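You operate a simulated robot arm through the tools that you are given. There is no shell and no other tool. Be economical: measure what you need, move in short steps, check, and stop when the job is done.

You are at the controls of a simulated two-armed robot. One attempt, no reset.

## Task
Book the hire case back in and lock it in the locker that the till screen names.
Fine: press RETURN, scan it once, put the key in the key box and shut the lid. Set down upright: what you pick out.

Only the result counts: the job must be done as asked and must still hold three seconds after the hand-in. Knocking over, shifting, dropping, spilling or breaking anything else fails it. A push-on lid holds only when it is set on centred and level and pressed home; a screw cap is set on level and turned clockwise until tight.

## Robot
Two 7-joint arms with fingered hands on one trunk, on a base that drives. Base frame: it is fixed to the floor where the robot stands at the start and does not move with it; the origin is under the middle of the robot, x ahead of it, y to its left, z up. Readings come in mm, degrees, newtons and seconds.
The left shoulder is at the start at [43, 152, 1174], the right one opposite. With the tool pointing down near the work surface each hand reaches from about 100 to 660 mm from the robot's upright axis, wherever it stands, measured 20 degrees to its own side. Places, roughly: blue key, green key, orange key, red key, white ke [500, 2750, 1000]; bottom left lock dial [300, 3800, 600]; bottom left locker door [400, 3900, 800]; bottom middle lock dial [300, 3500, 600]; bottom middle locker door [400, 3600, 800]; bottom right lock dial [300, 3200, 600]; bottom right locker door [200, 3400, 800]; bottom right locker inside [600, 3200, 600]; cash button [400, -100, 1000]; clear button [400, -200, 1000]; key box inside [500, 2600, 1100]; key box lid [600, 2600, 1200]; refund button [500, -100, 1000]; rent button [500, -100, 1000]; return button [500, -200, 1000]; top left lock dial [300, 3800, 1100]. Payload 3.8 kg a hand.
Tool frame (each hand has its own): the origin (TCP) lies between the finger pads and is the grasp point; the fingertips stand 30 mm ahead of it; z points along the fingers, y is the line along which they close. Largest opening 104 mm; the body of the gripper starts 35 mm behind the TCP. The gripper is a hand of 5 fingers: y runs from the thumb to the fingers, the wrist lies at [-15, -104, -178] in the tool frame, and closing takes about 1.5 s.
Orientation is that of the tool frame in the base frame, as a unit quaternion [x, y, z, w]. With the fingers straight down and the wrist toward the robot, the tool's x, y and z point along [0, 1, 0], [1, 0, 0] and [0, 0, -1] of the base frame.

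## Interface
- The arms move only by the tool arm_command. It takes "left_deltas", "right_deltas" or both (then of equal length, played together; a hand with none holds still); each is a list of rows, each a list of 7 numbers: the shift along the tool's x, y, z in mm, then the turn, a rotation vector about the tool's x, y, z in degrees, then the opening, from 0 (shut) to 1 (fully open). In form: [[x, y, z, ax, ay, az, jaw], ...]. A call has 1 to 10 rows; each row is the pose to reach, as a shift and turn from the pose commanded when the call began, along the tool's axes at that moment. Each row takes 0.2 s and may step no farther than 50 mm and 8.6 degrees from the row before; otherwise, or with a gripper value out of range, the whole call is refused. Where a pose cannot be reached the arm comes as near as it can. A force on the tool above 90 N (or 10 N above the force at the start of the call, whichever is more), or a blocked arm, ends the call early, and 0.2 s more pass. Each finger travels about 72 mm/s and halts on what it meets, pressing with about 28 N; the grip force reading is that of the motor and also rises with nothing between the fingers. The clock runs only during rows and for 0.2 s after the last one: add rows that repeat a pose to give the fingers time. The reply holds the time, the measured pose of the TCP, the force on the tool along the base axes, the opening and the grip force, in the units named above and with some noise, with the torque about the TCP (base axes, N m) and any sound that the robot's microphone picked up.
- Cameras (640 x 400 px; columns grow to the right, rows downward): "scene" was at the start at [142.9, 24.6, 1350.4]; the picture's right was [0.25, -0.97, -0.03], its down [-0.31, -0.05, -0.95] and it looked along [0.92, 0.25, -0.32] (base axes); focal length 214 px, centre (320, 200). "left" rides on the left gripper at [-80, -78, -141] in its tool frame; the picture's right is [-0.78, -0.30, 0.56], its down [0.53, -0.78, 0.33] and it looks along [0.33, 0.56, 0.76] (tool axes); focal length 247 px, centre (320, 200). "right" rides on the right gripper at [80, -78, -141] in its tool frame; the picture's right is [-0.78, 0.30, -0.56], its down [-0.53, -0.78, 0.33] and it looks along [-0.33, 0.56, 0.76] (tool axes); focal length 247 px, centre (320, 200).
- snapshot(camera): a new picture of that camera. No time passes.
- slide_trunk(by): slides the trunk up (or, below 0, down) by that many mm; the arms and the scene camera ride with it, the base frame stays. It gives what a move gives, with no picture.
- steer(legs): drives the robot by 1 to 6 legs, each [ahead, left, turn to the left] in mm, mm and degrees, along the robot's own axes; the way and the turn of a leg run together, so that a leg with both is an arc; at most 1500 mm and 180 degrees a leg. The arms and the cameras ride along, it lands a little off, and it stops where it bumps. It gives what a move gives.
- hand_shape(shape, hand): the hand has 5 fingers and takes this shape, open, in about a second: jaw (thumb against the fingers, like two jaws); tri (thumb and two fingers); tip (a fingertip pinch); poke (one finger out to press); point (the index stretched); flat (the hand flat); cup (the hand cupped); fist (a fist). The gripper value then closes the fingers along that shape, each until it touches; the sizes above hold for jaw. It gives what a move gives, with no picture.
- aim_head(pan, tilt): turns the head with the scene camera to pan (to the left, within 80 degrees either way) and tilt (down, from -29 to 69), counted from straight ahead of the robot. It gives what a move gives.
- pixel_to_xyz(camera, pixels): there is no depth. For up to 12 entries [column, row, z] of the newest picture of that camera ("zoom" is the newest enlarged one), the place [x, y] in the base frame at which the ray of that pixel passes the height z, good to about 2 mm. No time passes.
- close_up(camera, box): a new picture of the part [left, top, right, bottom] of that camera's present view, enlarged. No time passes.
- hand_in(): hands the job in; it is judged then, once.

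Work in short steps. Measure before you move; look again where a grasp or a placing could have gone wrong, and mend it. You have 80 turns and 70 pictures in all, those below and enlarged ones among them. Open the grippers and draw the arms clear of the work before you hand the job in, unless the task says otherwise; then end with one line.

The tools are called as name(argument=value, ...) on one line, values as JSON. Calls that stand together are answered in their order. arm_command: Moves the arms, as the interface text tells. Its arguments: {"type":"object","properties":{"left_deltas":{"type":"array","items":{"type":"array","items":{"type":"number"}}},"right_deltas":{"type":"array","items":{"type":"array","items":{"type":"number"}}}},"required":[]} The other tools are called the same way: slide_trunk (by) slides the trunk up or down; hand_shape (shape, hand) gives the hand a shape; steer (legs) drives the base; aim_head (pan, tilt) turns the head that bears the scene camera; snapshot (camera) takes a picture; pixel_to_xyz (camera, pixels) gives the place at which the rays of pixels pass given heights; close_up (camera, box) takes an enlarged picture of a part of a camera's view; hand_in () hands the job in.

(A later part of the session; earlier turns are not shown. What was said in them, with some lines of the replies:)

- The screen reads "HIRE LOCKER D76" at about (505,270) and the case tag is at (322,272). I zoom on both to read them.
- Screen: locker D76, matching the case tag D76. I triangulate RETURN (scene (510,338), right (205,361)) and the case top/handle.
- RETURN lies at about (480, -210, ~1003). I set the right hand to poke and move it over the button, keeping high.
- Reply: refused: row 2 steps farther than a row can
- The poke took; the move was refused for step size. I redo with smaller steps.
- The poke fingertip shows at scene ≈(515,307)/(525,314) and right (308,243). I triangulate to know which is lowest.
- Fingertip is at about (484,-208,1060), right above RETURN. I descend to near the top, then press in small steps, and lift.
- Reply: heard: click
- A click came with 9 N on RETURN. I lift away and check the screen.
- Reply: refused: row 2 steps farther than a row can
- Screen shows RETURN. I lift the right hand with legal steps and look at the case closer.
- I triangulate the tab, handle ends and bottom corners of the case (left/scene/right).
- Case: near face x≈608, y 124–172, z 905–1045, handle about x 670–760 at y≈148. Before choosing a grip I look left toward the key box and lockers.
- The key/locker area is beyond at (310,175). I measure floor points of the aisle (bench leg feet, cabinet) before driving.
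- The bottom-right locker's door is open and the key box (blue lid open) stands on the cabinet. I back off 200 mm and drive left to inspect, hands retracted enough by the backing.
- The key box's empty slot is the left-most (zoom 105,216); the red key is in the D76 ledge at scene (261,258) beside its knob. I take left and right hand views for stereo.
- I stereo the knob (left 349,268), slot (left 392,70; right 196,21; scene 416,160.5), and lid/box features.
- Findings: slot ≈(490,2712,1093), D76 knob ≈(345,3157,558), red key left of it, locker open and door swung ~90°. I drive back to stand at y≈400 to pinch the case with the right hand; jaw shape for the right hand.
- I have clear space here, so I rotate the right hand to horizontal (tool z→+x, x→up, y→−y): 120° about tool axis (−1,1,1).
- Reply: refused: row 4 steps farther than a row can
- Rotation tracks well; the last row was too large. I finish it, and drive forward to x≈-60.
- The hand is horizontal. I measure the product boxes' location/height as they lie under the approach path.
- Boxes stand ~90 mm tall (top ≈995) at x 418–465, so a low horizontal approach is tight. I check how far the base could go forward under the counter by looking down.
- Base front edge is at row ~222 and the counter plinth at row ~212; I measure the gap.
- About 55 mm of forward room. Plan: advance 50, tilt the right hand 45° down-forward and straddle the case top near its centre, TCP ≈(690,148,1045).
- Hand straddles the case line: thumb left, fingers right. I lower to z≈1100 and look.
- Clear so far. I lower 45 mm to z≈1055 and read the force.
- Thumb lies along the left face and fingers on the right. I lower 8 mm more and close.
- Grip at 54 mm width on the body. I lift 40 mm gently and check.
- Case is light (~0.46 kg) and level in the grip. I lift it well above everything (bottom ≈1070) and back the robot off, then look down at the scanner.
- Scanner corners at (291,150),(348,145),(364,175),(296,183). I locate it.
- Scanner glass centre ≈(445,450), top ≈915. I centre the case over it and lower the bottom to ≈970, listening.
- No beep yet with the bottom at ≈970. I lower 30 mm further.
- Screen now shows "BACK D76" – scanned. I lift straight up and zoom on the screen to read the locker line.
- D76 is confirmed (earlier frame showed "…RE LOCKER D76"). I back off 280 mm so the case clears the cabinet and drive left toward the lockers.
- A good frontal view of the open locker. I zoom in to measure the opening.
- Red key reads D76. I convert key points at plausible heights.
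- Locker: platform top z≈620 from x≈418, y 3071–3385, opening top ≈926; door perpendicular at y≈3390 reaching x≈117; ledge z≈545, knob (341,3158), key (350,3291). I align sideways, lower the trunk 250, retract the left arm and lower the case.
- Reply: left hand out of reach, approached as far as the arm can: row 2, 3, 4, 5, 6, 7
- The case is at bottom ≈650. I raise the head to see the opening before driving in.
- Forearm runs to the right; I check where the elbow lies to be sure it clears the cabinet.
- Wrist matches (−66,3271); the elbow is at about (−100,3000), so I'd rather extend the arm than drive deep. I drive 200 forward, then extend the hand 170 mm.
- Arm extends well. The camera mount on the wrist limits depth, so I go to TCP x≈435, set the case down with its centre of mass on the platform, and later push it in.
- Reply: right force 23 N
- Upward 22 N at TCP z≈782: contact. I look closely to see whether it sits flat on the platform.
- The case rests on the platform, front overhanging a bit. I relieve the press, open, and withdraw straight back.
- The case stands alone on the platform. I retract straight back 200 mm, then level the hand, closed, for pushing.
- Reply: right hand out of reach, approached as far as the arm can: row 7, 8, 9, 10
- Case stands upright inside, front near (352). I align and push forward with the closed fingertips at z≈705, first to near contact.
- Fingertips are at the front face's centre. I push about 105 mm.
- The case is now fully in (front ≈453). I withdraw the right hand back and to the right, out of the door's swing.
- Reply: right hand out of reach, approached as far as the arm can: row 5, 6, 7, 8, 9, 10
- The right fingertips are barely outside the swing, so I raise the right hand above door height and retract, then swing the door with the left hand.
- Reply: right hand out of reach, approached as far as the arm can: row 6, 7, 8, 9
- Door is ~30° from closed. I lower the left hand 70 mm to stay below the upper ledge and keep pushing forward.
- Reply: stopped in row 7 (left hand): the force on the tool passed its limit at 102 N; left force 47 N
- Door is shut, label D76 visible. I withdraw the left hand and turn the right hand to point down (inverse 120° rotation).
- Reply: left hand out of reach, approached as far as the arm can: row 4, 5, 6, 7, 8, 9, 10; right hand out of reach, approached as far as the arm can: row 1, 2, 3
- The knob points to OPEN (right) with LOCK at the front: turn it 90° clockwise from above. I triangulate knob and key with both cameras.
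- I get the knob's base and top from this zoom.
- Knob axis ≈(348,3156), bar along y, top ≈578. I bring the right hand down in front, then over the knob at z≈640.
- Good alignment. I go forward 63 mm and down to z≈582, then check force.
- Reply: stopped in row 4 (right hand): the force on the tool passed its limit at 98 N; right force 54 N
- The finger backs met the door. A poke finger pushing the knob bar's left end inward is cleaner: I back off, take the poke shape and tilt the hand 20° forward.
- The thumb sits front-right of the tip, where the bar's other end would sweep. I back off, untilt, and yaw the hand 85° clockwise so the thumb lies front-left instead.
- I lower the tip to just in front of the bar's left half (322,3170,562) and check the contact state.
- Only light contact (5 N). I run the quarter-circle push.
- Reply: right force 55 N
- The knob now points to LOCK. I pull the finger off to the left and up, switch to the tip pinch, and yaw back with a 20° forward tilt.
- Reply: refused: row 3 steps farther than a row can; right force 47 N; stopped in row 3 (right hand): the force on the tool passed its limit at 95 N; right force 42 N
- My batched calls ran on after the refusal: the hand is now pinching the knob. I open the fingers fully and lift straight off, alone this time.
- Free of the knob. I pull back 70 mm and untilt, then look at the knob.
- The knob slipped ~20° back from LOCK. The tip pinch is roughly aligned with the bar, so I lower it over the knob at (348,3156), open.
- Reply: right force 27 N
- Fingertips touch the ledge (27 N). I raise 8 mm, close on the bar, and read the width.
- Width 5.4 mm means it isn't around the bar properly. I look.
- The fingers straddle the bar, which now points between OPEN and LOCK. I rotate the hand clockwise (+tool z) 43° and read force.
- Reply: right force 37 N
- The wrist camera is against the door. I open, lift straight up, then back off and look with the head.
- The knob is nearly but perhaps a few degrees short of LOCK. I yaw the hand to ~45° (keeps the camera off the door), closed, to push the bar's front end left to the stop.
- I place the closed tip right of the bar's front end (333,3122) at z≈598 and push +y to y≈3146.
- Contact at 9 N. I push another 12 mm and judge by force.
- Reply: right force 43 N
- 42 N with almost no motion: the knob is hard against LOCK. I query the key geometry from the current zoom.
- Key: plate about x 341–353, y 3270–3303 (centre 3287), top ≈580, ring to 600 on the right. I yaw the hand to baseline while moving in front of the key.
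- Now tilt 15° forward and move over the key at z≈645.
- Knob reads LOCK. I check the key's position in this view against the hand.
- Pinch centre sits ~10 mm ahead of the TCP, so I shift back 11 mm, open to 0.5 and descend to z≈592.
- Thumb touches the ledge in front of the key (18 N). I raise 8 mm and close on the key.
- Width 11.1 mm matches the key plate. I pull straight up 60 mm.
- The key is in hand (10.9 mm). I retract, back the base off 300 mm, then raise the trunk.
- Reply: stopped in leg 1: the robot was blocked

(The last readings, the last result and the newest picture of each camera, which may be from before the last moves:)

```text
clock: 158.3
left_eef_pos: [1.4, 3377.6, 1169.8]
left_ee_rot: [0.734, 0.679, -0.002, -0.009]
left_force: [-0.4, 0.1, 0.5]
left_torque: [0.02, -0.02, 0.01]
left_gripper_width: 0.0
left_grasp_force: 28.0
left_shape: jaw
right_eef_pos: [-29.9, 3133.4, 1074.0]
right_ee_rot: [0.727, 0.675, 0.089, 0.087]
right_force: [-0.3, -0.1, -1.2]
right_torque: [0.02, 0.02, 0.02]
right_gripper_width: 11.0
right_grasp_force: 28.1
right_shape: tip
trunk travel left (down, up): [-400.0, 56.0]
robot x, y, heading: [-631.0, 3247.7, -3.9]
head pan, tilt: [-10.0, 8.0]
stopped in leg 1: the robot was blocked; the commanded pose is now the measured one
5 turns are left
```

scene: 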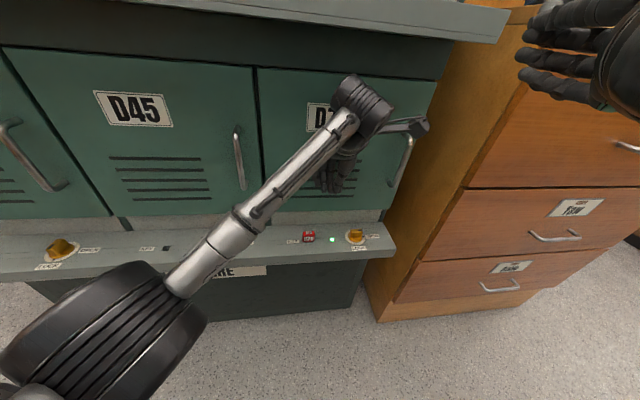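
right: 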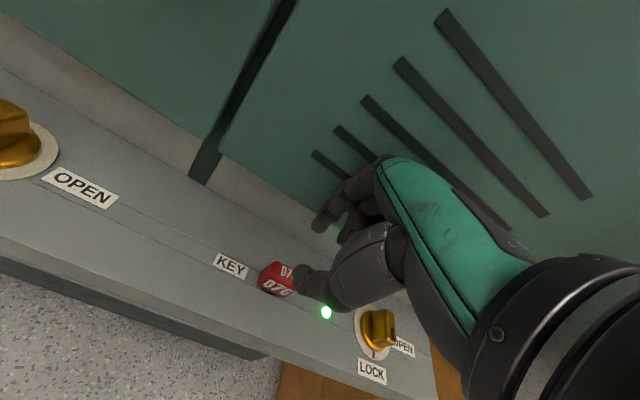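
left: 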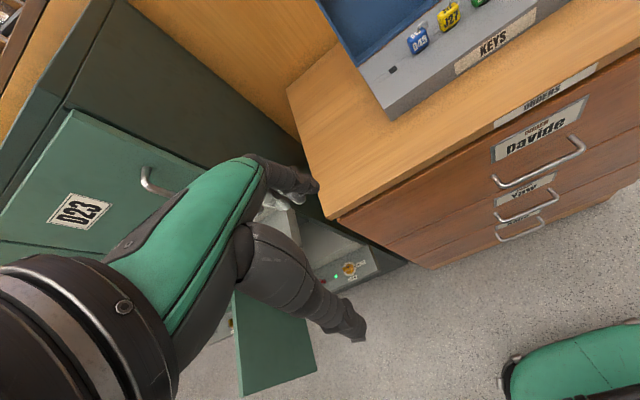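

Blocked at x≈−631 by the bench behind; only 5 turns remain, so I batch: move forward and right to the key cabinet, retract the left arm, raise the right hand to z≈1250, approach, and take one right-hand picture of the slot.

steer(legs=[[130, 0, 3.9], [0, -488, 0]])

arm_command(left_deltas=[[0, -30, -15, 0, 0, 0, 0], [0, -60, -30, 0, 0, 0, 0], [0, -90, -45, 0, 0, 0, 0], [0, -120, -60, 0, 0, 0, 0], [0, -150, -75, 0, 0, 0, 0], [0, -150, -75, 0, 0, 0, 0]], right_deltas=[[0, 9, -34, 0, 0, 0, 0], [0, 18, -68, 0, 0, 0, 0], [0, 27, -102, 0, 0, 0, 0], [0, 36, -136, 0, 0, 0, 0], [0, 45.6, -170, 0, 0, 0, 0], [0, 45.6, -170, 0, 0, 0, 0]])

steer(legs=[[320, 0, 0]])

snapshot(camera="right")

```text
clock: 162.1
left_eef_pos: [122.4, 2921.9, 1169.1]
left_ee_rot: [0.706, 0.708, -0.003, -0.008]
left_force: [-0.9, 0.0, -0.4]
left_torque: [-0.02, -0.01, -0.02]
left_gripper_width: 0.1
left_grasp_force: 28.5
left_shape: jaw
right_eef_pos: [110.5, 2676.2, 1074.1]
right_ee_rot: [0.7, 0.703, 0.091, 0.085]
right_force: [0.5, 0.1, 0.4]
right_torque: [-0.02, -0.01, -0.02]
right_gripper_width: 11.0
right_grasp_force: 27.6
right_shape: tip
trunk travel left (down, up): [-400.0, 56.0]
robot x, y, heading: [-496.9, 2747.9, 0.3]
head pan, tilt: [-10.0, 8.0]
```

```text
clock: 163.5
left_eef_pos: [-10.6, 2928.1, 1238.6]
left_ee_rot: [0.702, 0.712, 0.004, -0.01]
left_force: [0.1, -0.5, 0.7]
left_torque: [-0.03, -0.02, -0.01]
left_gripper_width: 0.0
left_grasp_force: 27.7
left_shape: jaw
left hand out of reach, approached as far as the arm can: row 5, 6
right_eef_pos: [113.9, 2673.8, 1250.6]
right_ee_rot: [0.7, 0.703, 0.091, 0.085]
right_force: [-0.4, -0.2, 0.4]
right_torque: [0.03, 0.02, 0.0]
right_gripper_width: 10.9
right_grasp_force: 28.2
right_shape: tip
trunk travel left (down, up): [-400.0, 56.0]
robot x, y, heading: [-497.0, 2748.1, 0.6]
head pan, tilt: [-10.0, 8.0]
```

```text
clock: 165.7
left_eef_pos: [307.0, 2931.8, 1238.3]
left_ee_rot: [0.702, 0.712, 0.004, -0.009]
left_force: [0.9, 0.5, -0.2]
left_torque: [-0.04, 0.02, 0.0]
left_gripper_width: 0.0
left_grasp_force: 28.0
left_shape: jaw
right_eef_pos: [432.8, 2676.0, 1252.0]
right_ee_rot: [0.699, 0.704, 0.092, 0.086]
right_force: [0.1, 0.2, -0.1]
right_torque: [0.05, -0.01, 0.0]
right_gripper_width: 10.9
right_grasp_force: 27.8
right_shape: tip
trunk travel left (down, up): [-400.0, 56.0]
robot x, y, heading: [-178.8, 2746.7, 0.7]
head pan, tilt: [-10.0, 8.0]
```

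```text
2 pictures are left
4 turns are left
```

right: 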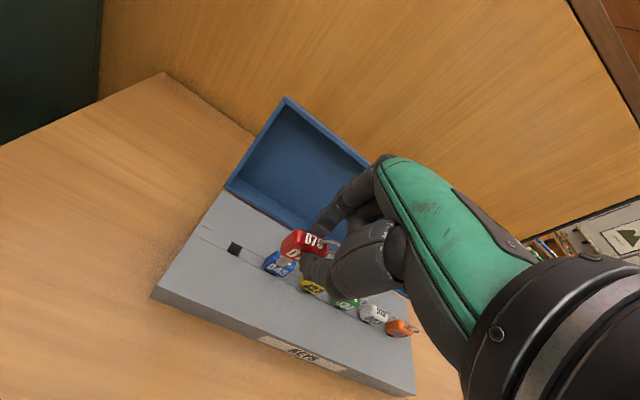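

The slot shows clearly at (234,249), red key held upright at (305,243). I query the slot, then move the key to just above it (TCP ≈(484,2712,1202)) and take a picture.

pixel_to_xyz(camera="right", pixels=[[234, 249, 1086], [234, 249, 1091], [234, 249, 1096], [280, 273, 1095], [275, 257, 1120], [303, 240, 1225], [300, 255, 1200], [225, 188, 1100], [287, 98, 1200], [152, 294, 1091], [370, 165, 1200]])

arm_command(right_deltas=[[12, 12, 10, 0, 0, 0, 0], [24, 25, 25, 0, 0, 0, 0], [36, 37, 45, 0, 0, 0, 0], [36, 37.5, 61.3, 0, 0, 0, 0], [36, 37.5, 61.3, 0, 0, 0, 0]])

snapshot(camera="right")

```text
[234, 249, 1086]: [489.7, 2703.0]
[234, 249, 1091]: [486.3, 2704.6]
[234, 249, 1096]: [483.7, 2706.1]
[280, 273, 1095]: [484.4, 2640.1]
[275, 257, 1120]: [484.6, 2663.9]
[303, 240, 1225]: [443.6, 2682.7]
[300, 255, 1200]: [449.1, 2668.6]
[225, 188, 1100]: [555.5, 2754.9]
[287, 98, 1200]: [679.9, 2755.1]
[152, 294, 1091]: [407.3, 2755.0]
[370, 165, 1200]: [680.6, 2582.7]
```

```text
clock: 166.9
left_eef_pos: [308.2, 2932.7, 1236.5]
left_ee_rot: [0.701, 0.713, 0.005, -0.009]
left_force: [0.0, 0.0, 0.4]
left_torque: [0.02, -0.01, -0.03]
left_gripper_width: 0.0
left_grasp_force: 28.2
left_shape: jaw
right_eef_pos: [485.4, 2714.7, 1203.1]
right_ee_rot: [0.699, 0.704, 0.092, 0.084]
right_force: [-0.3, -0.3, 0.0]
right_torque: [0.0, 0.03, -0.02]
right_gripper_width: 10.8
right_grasp_force: 28.0
right_shape: tip
trunk travel left (down, up): [-400.0, 56.0]
robot x, y, heading: [-175.0, 2749.4, 0.9]
head pan, tilt: [-10.0, 8.0]
```

```text
1 pictures are left
3 turns are left
```

right: 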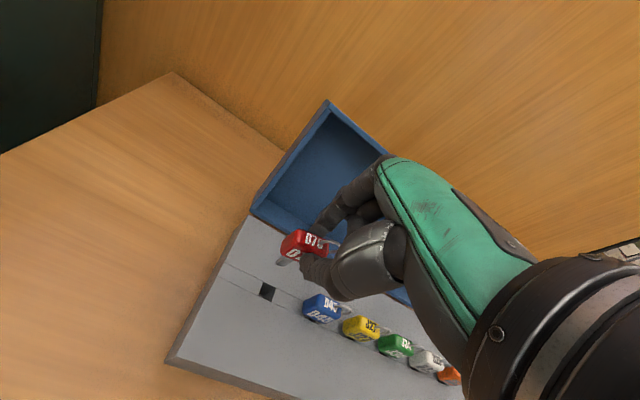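

Combined rays put the slot at ≈(486,2704.5,1091), so TCP should be ≈(475,2705), seated z≈1151. I lower there and press lightly with a small search spiral so the stem drops in.

arm_command(right_deltas=[[-9.9, -10.1, -2.7, 0, 0, 0, 0], [-9.9, -15.1, 16.7, 0, 0, 0, 0], [-9.9, -19.6, 34.1, 0, 0, 0, 0], [-9.9, -19.6, 34.1, 0, 0, 0, 0]])

arm_command(right_deltas=[[0, -2, 7.7, 0, 0, 0, 0], [0, -3.5, 13.6, 0, 0, 0, 0], [0, -1.6, 14.1, 0, 0, 0, 0], [2, -1.6, 14.1, 0, 0, 0, 0], [2.5, -3.5, 13.6, 0, 0, 0, 0], [2, -5.9, 13, 0, 0, 0, 0], [-2, -5.9, 13, 0, 0, 0, 0], [-2.5, -3.5, 13.6, 0, 0, 0, 0], [-2, -1.1, 14.2, 0, 0, 0, 0], [0, -3.5, 13.6, 0, 0, 0, 0]])

arm_command(right_deltas=[[0, 4, 1, 0, 0, 0, 0], [3.5, 3, 1, 0, 0, 0, 0], [4.5, 0, 0, 0, 0, 0, 0], [3.5, -3, -1, 0, 0, 0, 0], [0, -4, -1, 0, 0, 0, 0], [-3.5, -3, -1, 0, 0, 0, 0], [-4.5, 0, 0, 0, 0, 0, 0], [-3.5, 3, 1, 0, 0, 0, 0], [0, 0, 0, 0, 0, 0, 0], [0, 0, 0, 0, 0, 0, 0]])

```text
clock: 167.9
left_eef_pos: [305.3, 2932.3, 1239.6]
left_ee_rot: [0.701, 0.713, 0.007, -0.008]
left_force: [-0.5, -1.0, 0.7]
left_torque: [-0.03, -0.04, 0.02]
left_gripper_width: 0.0
left_grasp_force: 27.8
left_shape: jaw
right_eef_pos: [472.9, 2703.1, 1168.8]
right_ee_rot: [0.699, 0.703, 0.096, 0.086]
right_force: [-3.5, -1.9, 22.0]
right_torque: [-0.06, -0.13, -0.07]
right_gripper_width: 11.9
right_grasp_force: 27.8
right_shape: tip
trunk travel left (down, up): [-400.0, 56.0]
robot x, y, heading: [-175.9, 2745.9, 0.8]
head pan, tilt: [-10.0, 8.0]
```

```text
clock: 170.1
left_eef_pos: [308.5, 2934.2, 1237.3]
left_ee_rot: [0.701, 0.713, 0.005, -0.011]
left_force: [0.1, -0.1, -1.0]
left_torque: [0.01, 0.0, 0.01]
left_gripper_width: 0.2
left_grasp_force: 28.7
left_shape: jaw
right_eef_pos: [475.5, 2704.9, 1150.1]
right_ee_rot: [0.7, 0.703, 0.091, 0.086]
right_force: [2.4, 5.3, 1.8]
right_torque: [0.31, -0.1, 0.04]
right_gripper_width: 9.4
right_grasp_force: 27.9
right_shape: tip
trunk travel left (down, up): [-400.0, 56.0]
robot x, y, heading: [-174.9, 2748.4, 0.7]
head pan, tilt: [-10.0, 8.0]
```

```text
clock: 172.3
left_eef_pos: [309.7, 2934.2, 1237.0]
left_ee_rot: [0.701, 0.713, 0.005, -0.011]
left_force: [0.2, -0.9, 0.6]
left_torque: [0.0, -0.01, -0.02]
left_gripper_width: 0.2
left_grasp_force: 27.3
left_shape: jaw
right_eef_pos: [476.1, 2705.1, 1149.6]
right_ee_rot: [0.7, 0.703, 0.091, 0.086]
right_force: [6.5, 6.7, 1.9]
right_torque: [0.38, -0.26, 0.04]
right_gripper_width: 9.6
right_grasp_force: 27.6
right_shape: tip
trunk travel left (down, up): [-400.0, 56.0]
robot x, y, heading: [-175.3, 2750.0, 0.7]
head pan, tilt: [-10.0, 8.0]
2 turns are left
```

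The key dropped to z≈1150 with little force: seated. Now I release, lift clear, move behind the open lid (hinge ≈(555,1095), leaning to ≈(616–653,1229)), sweep it forward and down, and take the last picture.

arm_command(right_deltas=[[0, 0, 0, 0, 0, 0, 0.2], [0, 0, 0, 0, 0, 0, 0.4], [0, 0, 0, 0, 0, 0, 0.45], [0, 0, 0, 0, 0, 0, 0.45], [0, 6, -24, 0, 0, 0, 0.45], [0, 15, -58, 0, 0, 0, 0.45], [0, 25, -97, 0, 0, 0, 0.45], [0, 34, -130, 0, 0, 0, 0.45], [0, 40, -155, 0, 0, 0, 0.45], [0, 40, -155, 0, 0, 0, 0.2]])

arm_command(right_deltas=[[-35, 0, 0, 0, 0, 0, 0], [-70, 0, 0, 0, 0, 0, 0], [-105, 0, 0, 0, 0, 0, 0], [-105, 0, 0, 0, 0, 0, 0]])

steer(legs=[[120, 0, 0]])

arm_command(right_deltas=[[0, 28, 7, 0, 0, 0, 0], [0, 56, 14, 0, 0, 0, 0], [0, 84.2, 21.75, 0, 0, 0, 0], [0, 78, 44, 0, 0, 0, 0], [0, 72, 67, 0, 0, 0, 0], [0, 66.7, 89.5, 0, 0, 0, 0], [0, 66.7, 89.5, 0, 0, 0, 0]])

arm_command(right_deltas=[[0, -23.5, -0.9, 0, 0, 0, 0], [0, -47, -1.8, 0, 0, 0, 0], [0, -67, -18.4, 0, 0, 0, 0], [0, -87, -34.9, 0, 0, 0, 0], [0, -114.7, -47.7, 0, 0, 0, 0], [0, -142.4, -60.5, 0, 0, 0, 0], [0, -174.6, -55.9, 0, 0, 0, 0], [0, -206.7, -51.3, 0, 0, 0, 0], [0, -243.2, -29.8, 0, 0, 0, 0], [0, -261.3, -7.6, 0, 0, 0, 0]])

aim_head(pan=-20, tilt=35)

snapshot(camera="scene")

```text
clock: 174.5
left_eef_pos: [308.9, 2932.6, 1237.8]
left_ee_rot: [0.701, 0.713, 0.004, -0.011]
left_force: [0.0, -0.8, 0.4]
left_torque: [-0.04, -0.04, 0.04]
left_gripper_width: 0.0
left_grasp_force: 27.7
left_shape: jaw
right_eef_pos: [474.4, 2704.0, 1309.1]
right_ee_rot: [0.7, 0.703, 0.091, 0.085]
right_force: [-0.2, -0.1, -0.2]
right_torque: [0.01, 0.0, 0.0]
right_gripper_width: 21.4
right_grasp_force: 0.0
right_shape: tip
trunk travel left (down, up): [-400.0, 56.0]
robot x, y, heading: [-175.7, 2752.4, 0.8]
head pan, tilt: [-10.0, 8.0]
```

```text
clock: 175.5
left_eef_pos: [307.5, 2931.2, 1237.2]
left_ee_rot: [0.701, 0.713, 0.004, -0.011]
left_force: [-0.1, -0.8, 0.3]
left_torque: [0.0, 0.0, 0.01]
left_gripper_width: 0.0
left_grasp_force: 28.4
left_shape: jaw
right_eef_pos: [476.7, 2596.6, 1308.7]
right_ee_rot: [0.699, 0.704, 0.092, 0.085]
right_force: [0.4, -0.7, 0.0]
right_torque: [-0.01, 0.03, -0.01]
right_gripper_width: 0.1
right_grasp_force: 27.7
right_shape: tip
trunk travel left (down, up): [-400.0, 56.0]
robot x, y, heading: [-176.9, 2747.3, 0.6]
head pan, tilt: [-10.0, 8.0]
```

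```text
clock: 176.7
left_eef_pos: [427.8, 2933.5, 1238.9]
left_ee_rot: [0.7, 0.714, 0.005, -0.009]
left_force: [0.3, 0.0, 0.4]
left_torque: [0.01, -0.02, 0.04]
left_gripper_width: 0.0
left_grasp_force: 28.0
left_shape: jaw
right_eef_pos: [595.5, 2598.3, 1312.0]
right_ee_rot: [0.699, 0.704, 0.093, 0.085]
right_force: [-0.2, 0.6, -0.3]
right_torque: [0.0, -0.02, 0.01]
right_gripper_width: 0.1
right_grasp_force: 27.8
right_shape: tip
trunk travel left (down, up): [-400.0, 56.0]
robot x, y, heading: [-55.0, 2748.3, 0.8]
head pan, tilt: [-10.0, 8.0]
```

```text
clock: 178.3
left_eef_pos: [431.4, 2934.2, 1238.1]
left_ee_rot: [0.7, 0.714, 0.005, -0.01]
left_force: [0.8, 0.8, 0.6]
left_torque: [0.0, 0.0, -0.04]
left_gripper_width: 0.3
left_grasp_force: 28.1
left_shape: jaw
right_eef_pos: [687.7, 2600.5, 1240.0]
right_ee_rot: [0.699, 0.704, 0.091, 0.083]
right_force: [-0.8, -0.3, -0.5]
right_torque: [0.01, 0.01, 0.02]
right_gripper_width: 0.0
right_grasp_force: 27.7
right_shape: tip
trunk travel left (down, up): [-400.0, 56.0]
robot x, y, heading: [-55.4, 2752.7, 0.8]
head pan, tilt: [-10.0, 8.0]
```

```text
clock: 180.5
left_eef_pos: [427.5, 2934.4, 1238.9]
left_ee_rot: [0.7, 0.714, 0.005, -0.009]
left_force: [-1.4, -0.2, 0.5]
left_torque: [-0.03, 0.03, -0.01]
left_gripper_width: 0.2
left_grasp_force: 27.9
left_shape: jaw
right_eef_pos: [425.3, 2599.1, 1182.2]
right_ee_rot: [0.698, 0.705, 0.092, 0.084]
right_force: [-6.5, 0.8, 2.9]
right_torque: [0.02, -0.11, 0.03]
right_gripper_width: 0.3
right_grasp_force: 28.3
right_shape: tip
trunk travel left (down, up): [-400.0, 56.0]
robot x, y, heading: [-55.7, 2751.2, 0.8]
head pan, tilt: [-10.0, 8.0]
```

```text
clock: 181.4
left_eef_pos: [428.2, 2935.2, 1238.9]
left_ee_rot: [0.7, 0.714, 0.006, -0.009]
left_force: [0.2, 0.0, 0.5]
left_torque: [0.03, 0.0, 0.0]
left_gripper_width: 0.0
left_grasp_force: 28.2
left_shape: jaw
right_eef_pos: [426.0, 2599.6, 1184.2]
right_ee_rot: [0.699, 0.704, 0.093, 0.086]
right_force: [-8.6, 1.2, 4.5]
right_torque: [0.01, -0.12, 0.05]
right_gripper_width: 0.0
right_grasp_force: 28.6
right_shape: tip
trunk travel left (down, up): [-400.0, 56.0]
robot x, y, heading: [-56.0, 2751.1, 1.0]
head pan, tilt: [-20.0, 35.0]
```

```text
0 pictures are left
1 turns are left
```

scene: 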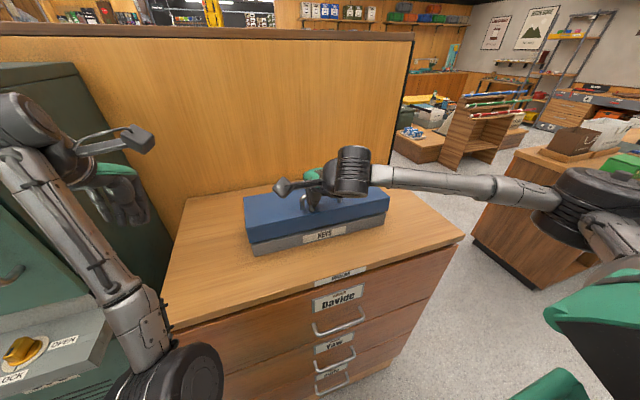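

The lid is down over the box. In the last turn I give it a light press at mid-depth, lift off, open the hand, back away, and hand in.

arm_command(right_deltas=[[0, 7.5, -29, 0, 0, 0, 0], [0, 46.2, -19, 0, 0, 0, 0], [0, 40, 5.2, 0, 0, 0, 0], [0, 36.7, 17.7, 0, 0, 0, 0], [0, 36.7, 17.7, 0, 0, 0, 0], [0, 45, -14.2, 0, 0, 0, 0], [0, 56.2, -57.8, 0, 0, 0, 0], [0, 67.5, -101, 0, 0, 0, 0], [0, 73.7, -125.5, 0, 0, 0, 0.5], [0, 73.7, -125.5, 0, 0, 0, 1]])

steer(legs=[[-220, 0, 0]])

hand_in()

```text
clock: 182.6
left_eef_pos: [415.0, 2930.2, 1244.6]
left_ee_rot: [0.702, 0.712, 0.01, -0.007]
left_force: [0.6, -0.6, -0.9]
left_torque: [0.02, 0.06, 0.01]
left_gripper_width: 0.0
left_grasp_force: 27.6
left_shape: jaw
right_eef_pos: [452.5, 2602.2, 1199.6]
right_ee_rot: [0.694, 0.704, 0.114, 0.097]
right_force: [-62.1, -12.1, 59.8]
right_torque: [0.35, -0.02, 0.15]
right_gripper_width: 0.1
right_grasp_force: 27.8
right_shape: tip
trunk travel left (down, up): [-400.0, 56.0]
robot x, y, heading: [-53.7, 2751.1, 0.7]
head pan, tilt: [-20.0, 35.0]
stopped in row 5 (right hand): the force on the tool passed its limit at 92 N (the readings are from after the stop); the commanded pose is now the measured one
```

```text
clock: 184.2
left_eef_pos: [221.2, 2929.5, 1236.6]
left_ee_rot: [0.703, 0.711, 0.004, -0.012]
left_force: [0.4, 0.6, 0.0]
left_torque: [-0.02, 0.01, -0.02]
left_gripper_width: 0.1
left_grasp_force: 28.1
left_shape: jaw
right_eef_pos: [257.6, 2597.6, 1182.0]
right_ee_rot: [0.699, 0.703, 0.097, 0.087]
right_force: [-0.3, 1.1, 0.1]
right_torque: [0.0, 0.03, 0.03]
right_gripper_width: 0.2
right_grasp_force: 27.7
right_shape: tip
trunk travel left (down, up): [-400.0, 56.0]
robot x, y, heading: [-270.5, 2749.4, 0.3]
head pan, tilt: [-20.0, 35.0]
```

```text
The job is handed in.
```

I handed the job in, but I did not see the key box after my last move. RETURN was pressed, the case was scanned once (the screen showed "BACK D76"), and it stands upright in locker D76 with the door shut and the knob at LOCK. By feel the key went into its slot, and the last picture showed the lid down over it. After that picture my final press on the lid stopped early at 92 N, so the hand never made its planned lift and opening. The base then drew the hand back off the lid with its fingers still shut, so the lid or box may have moved.
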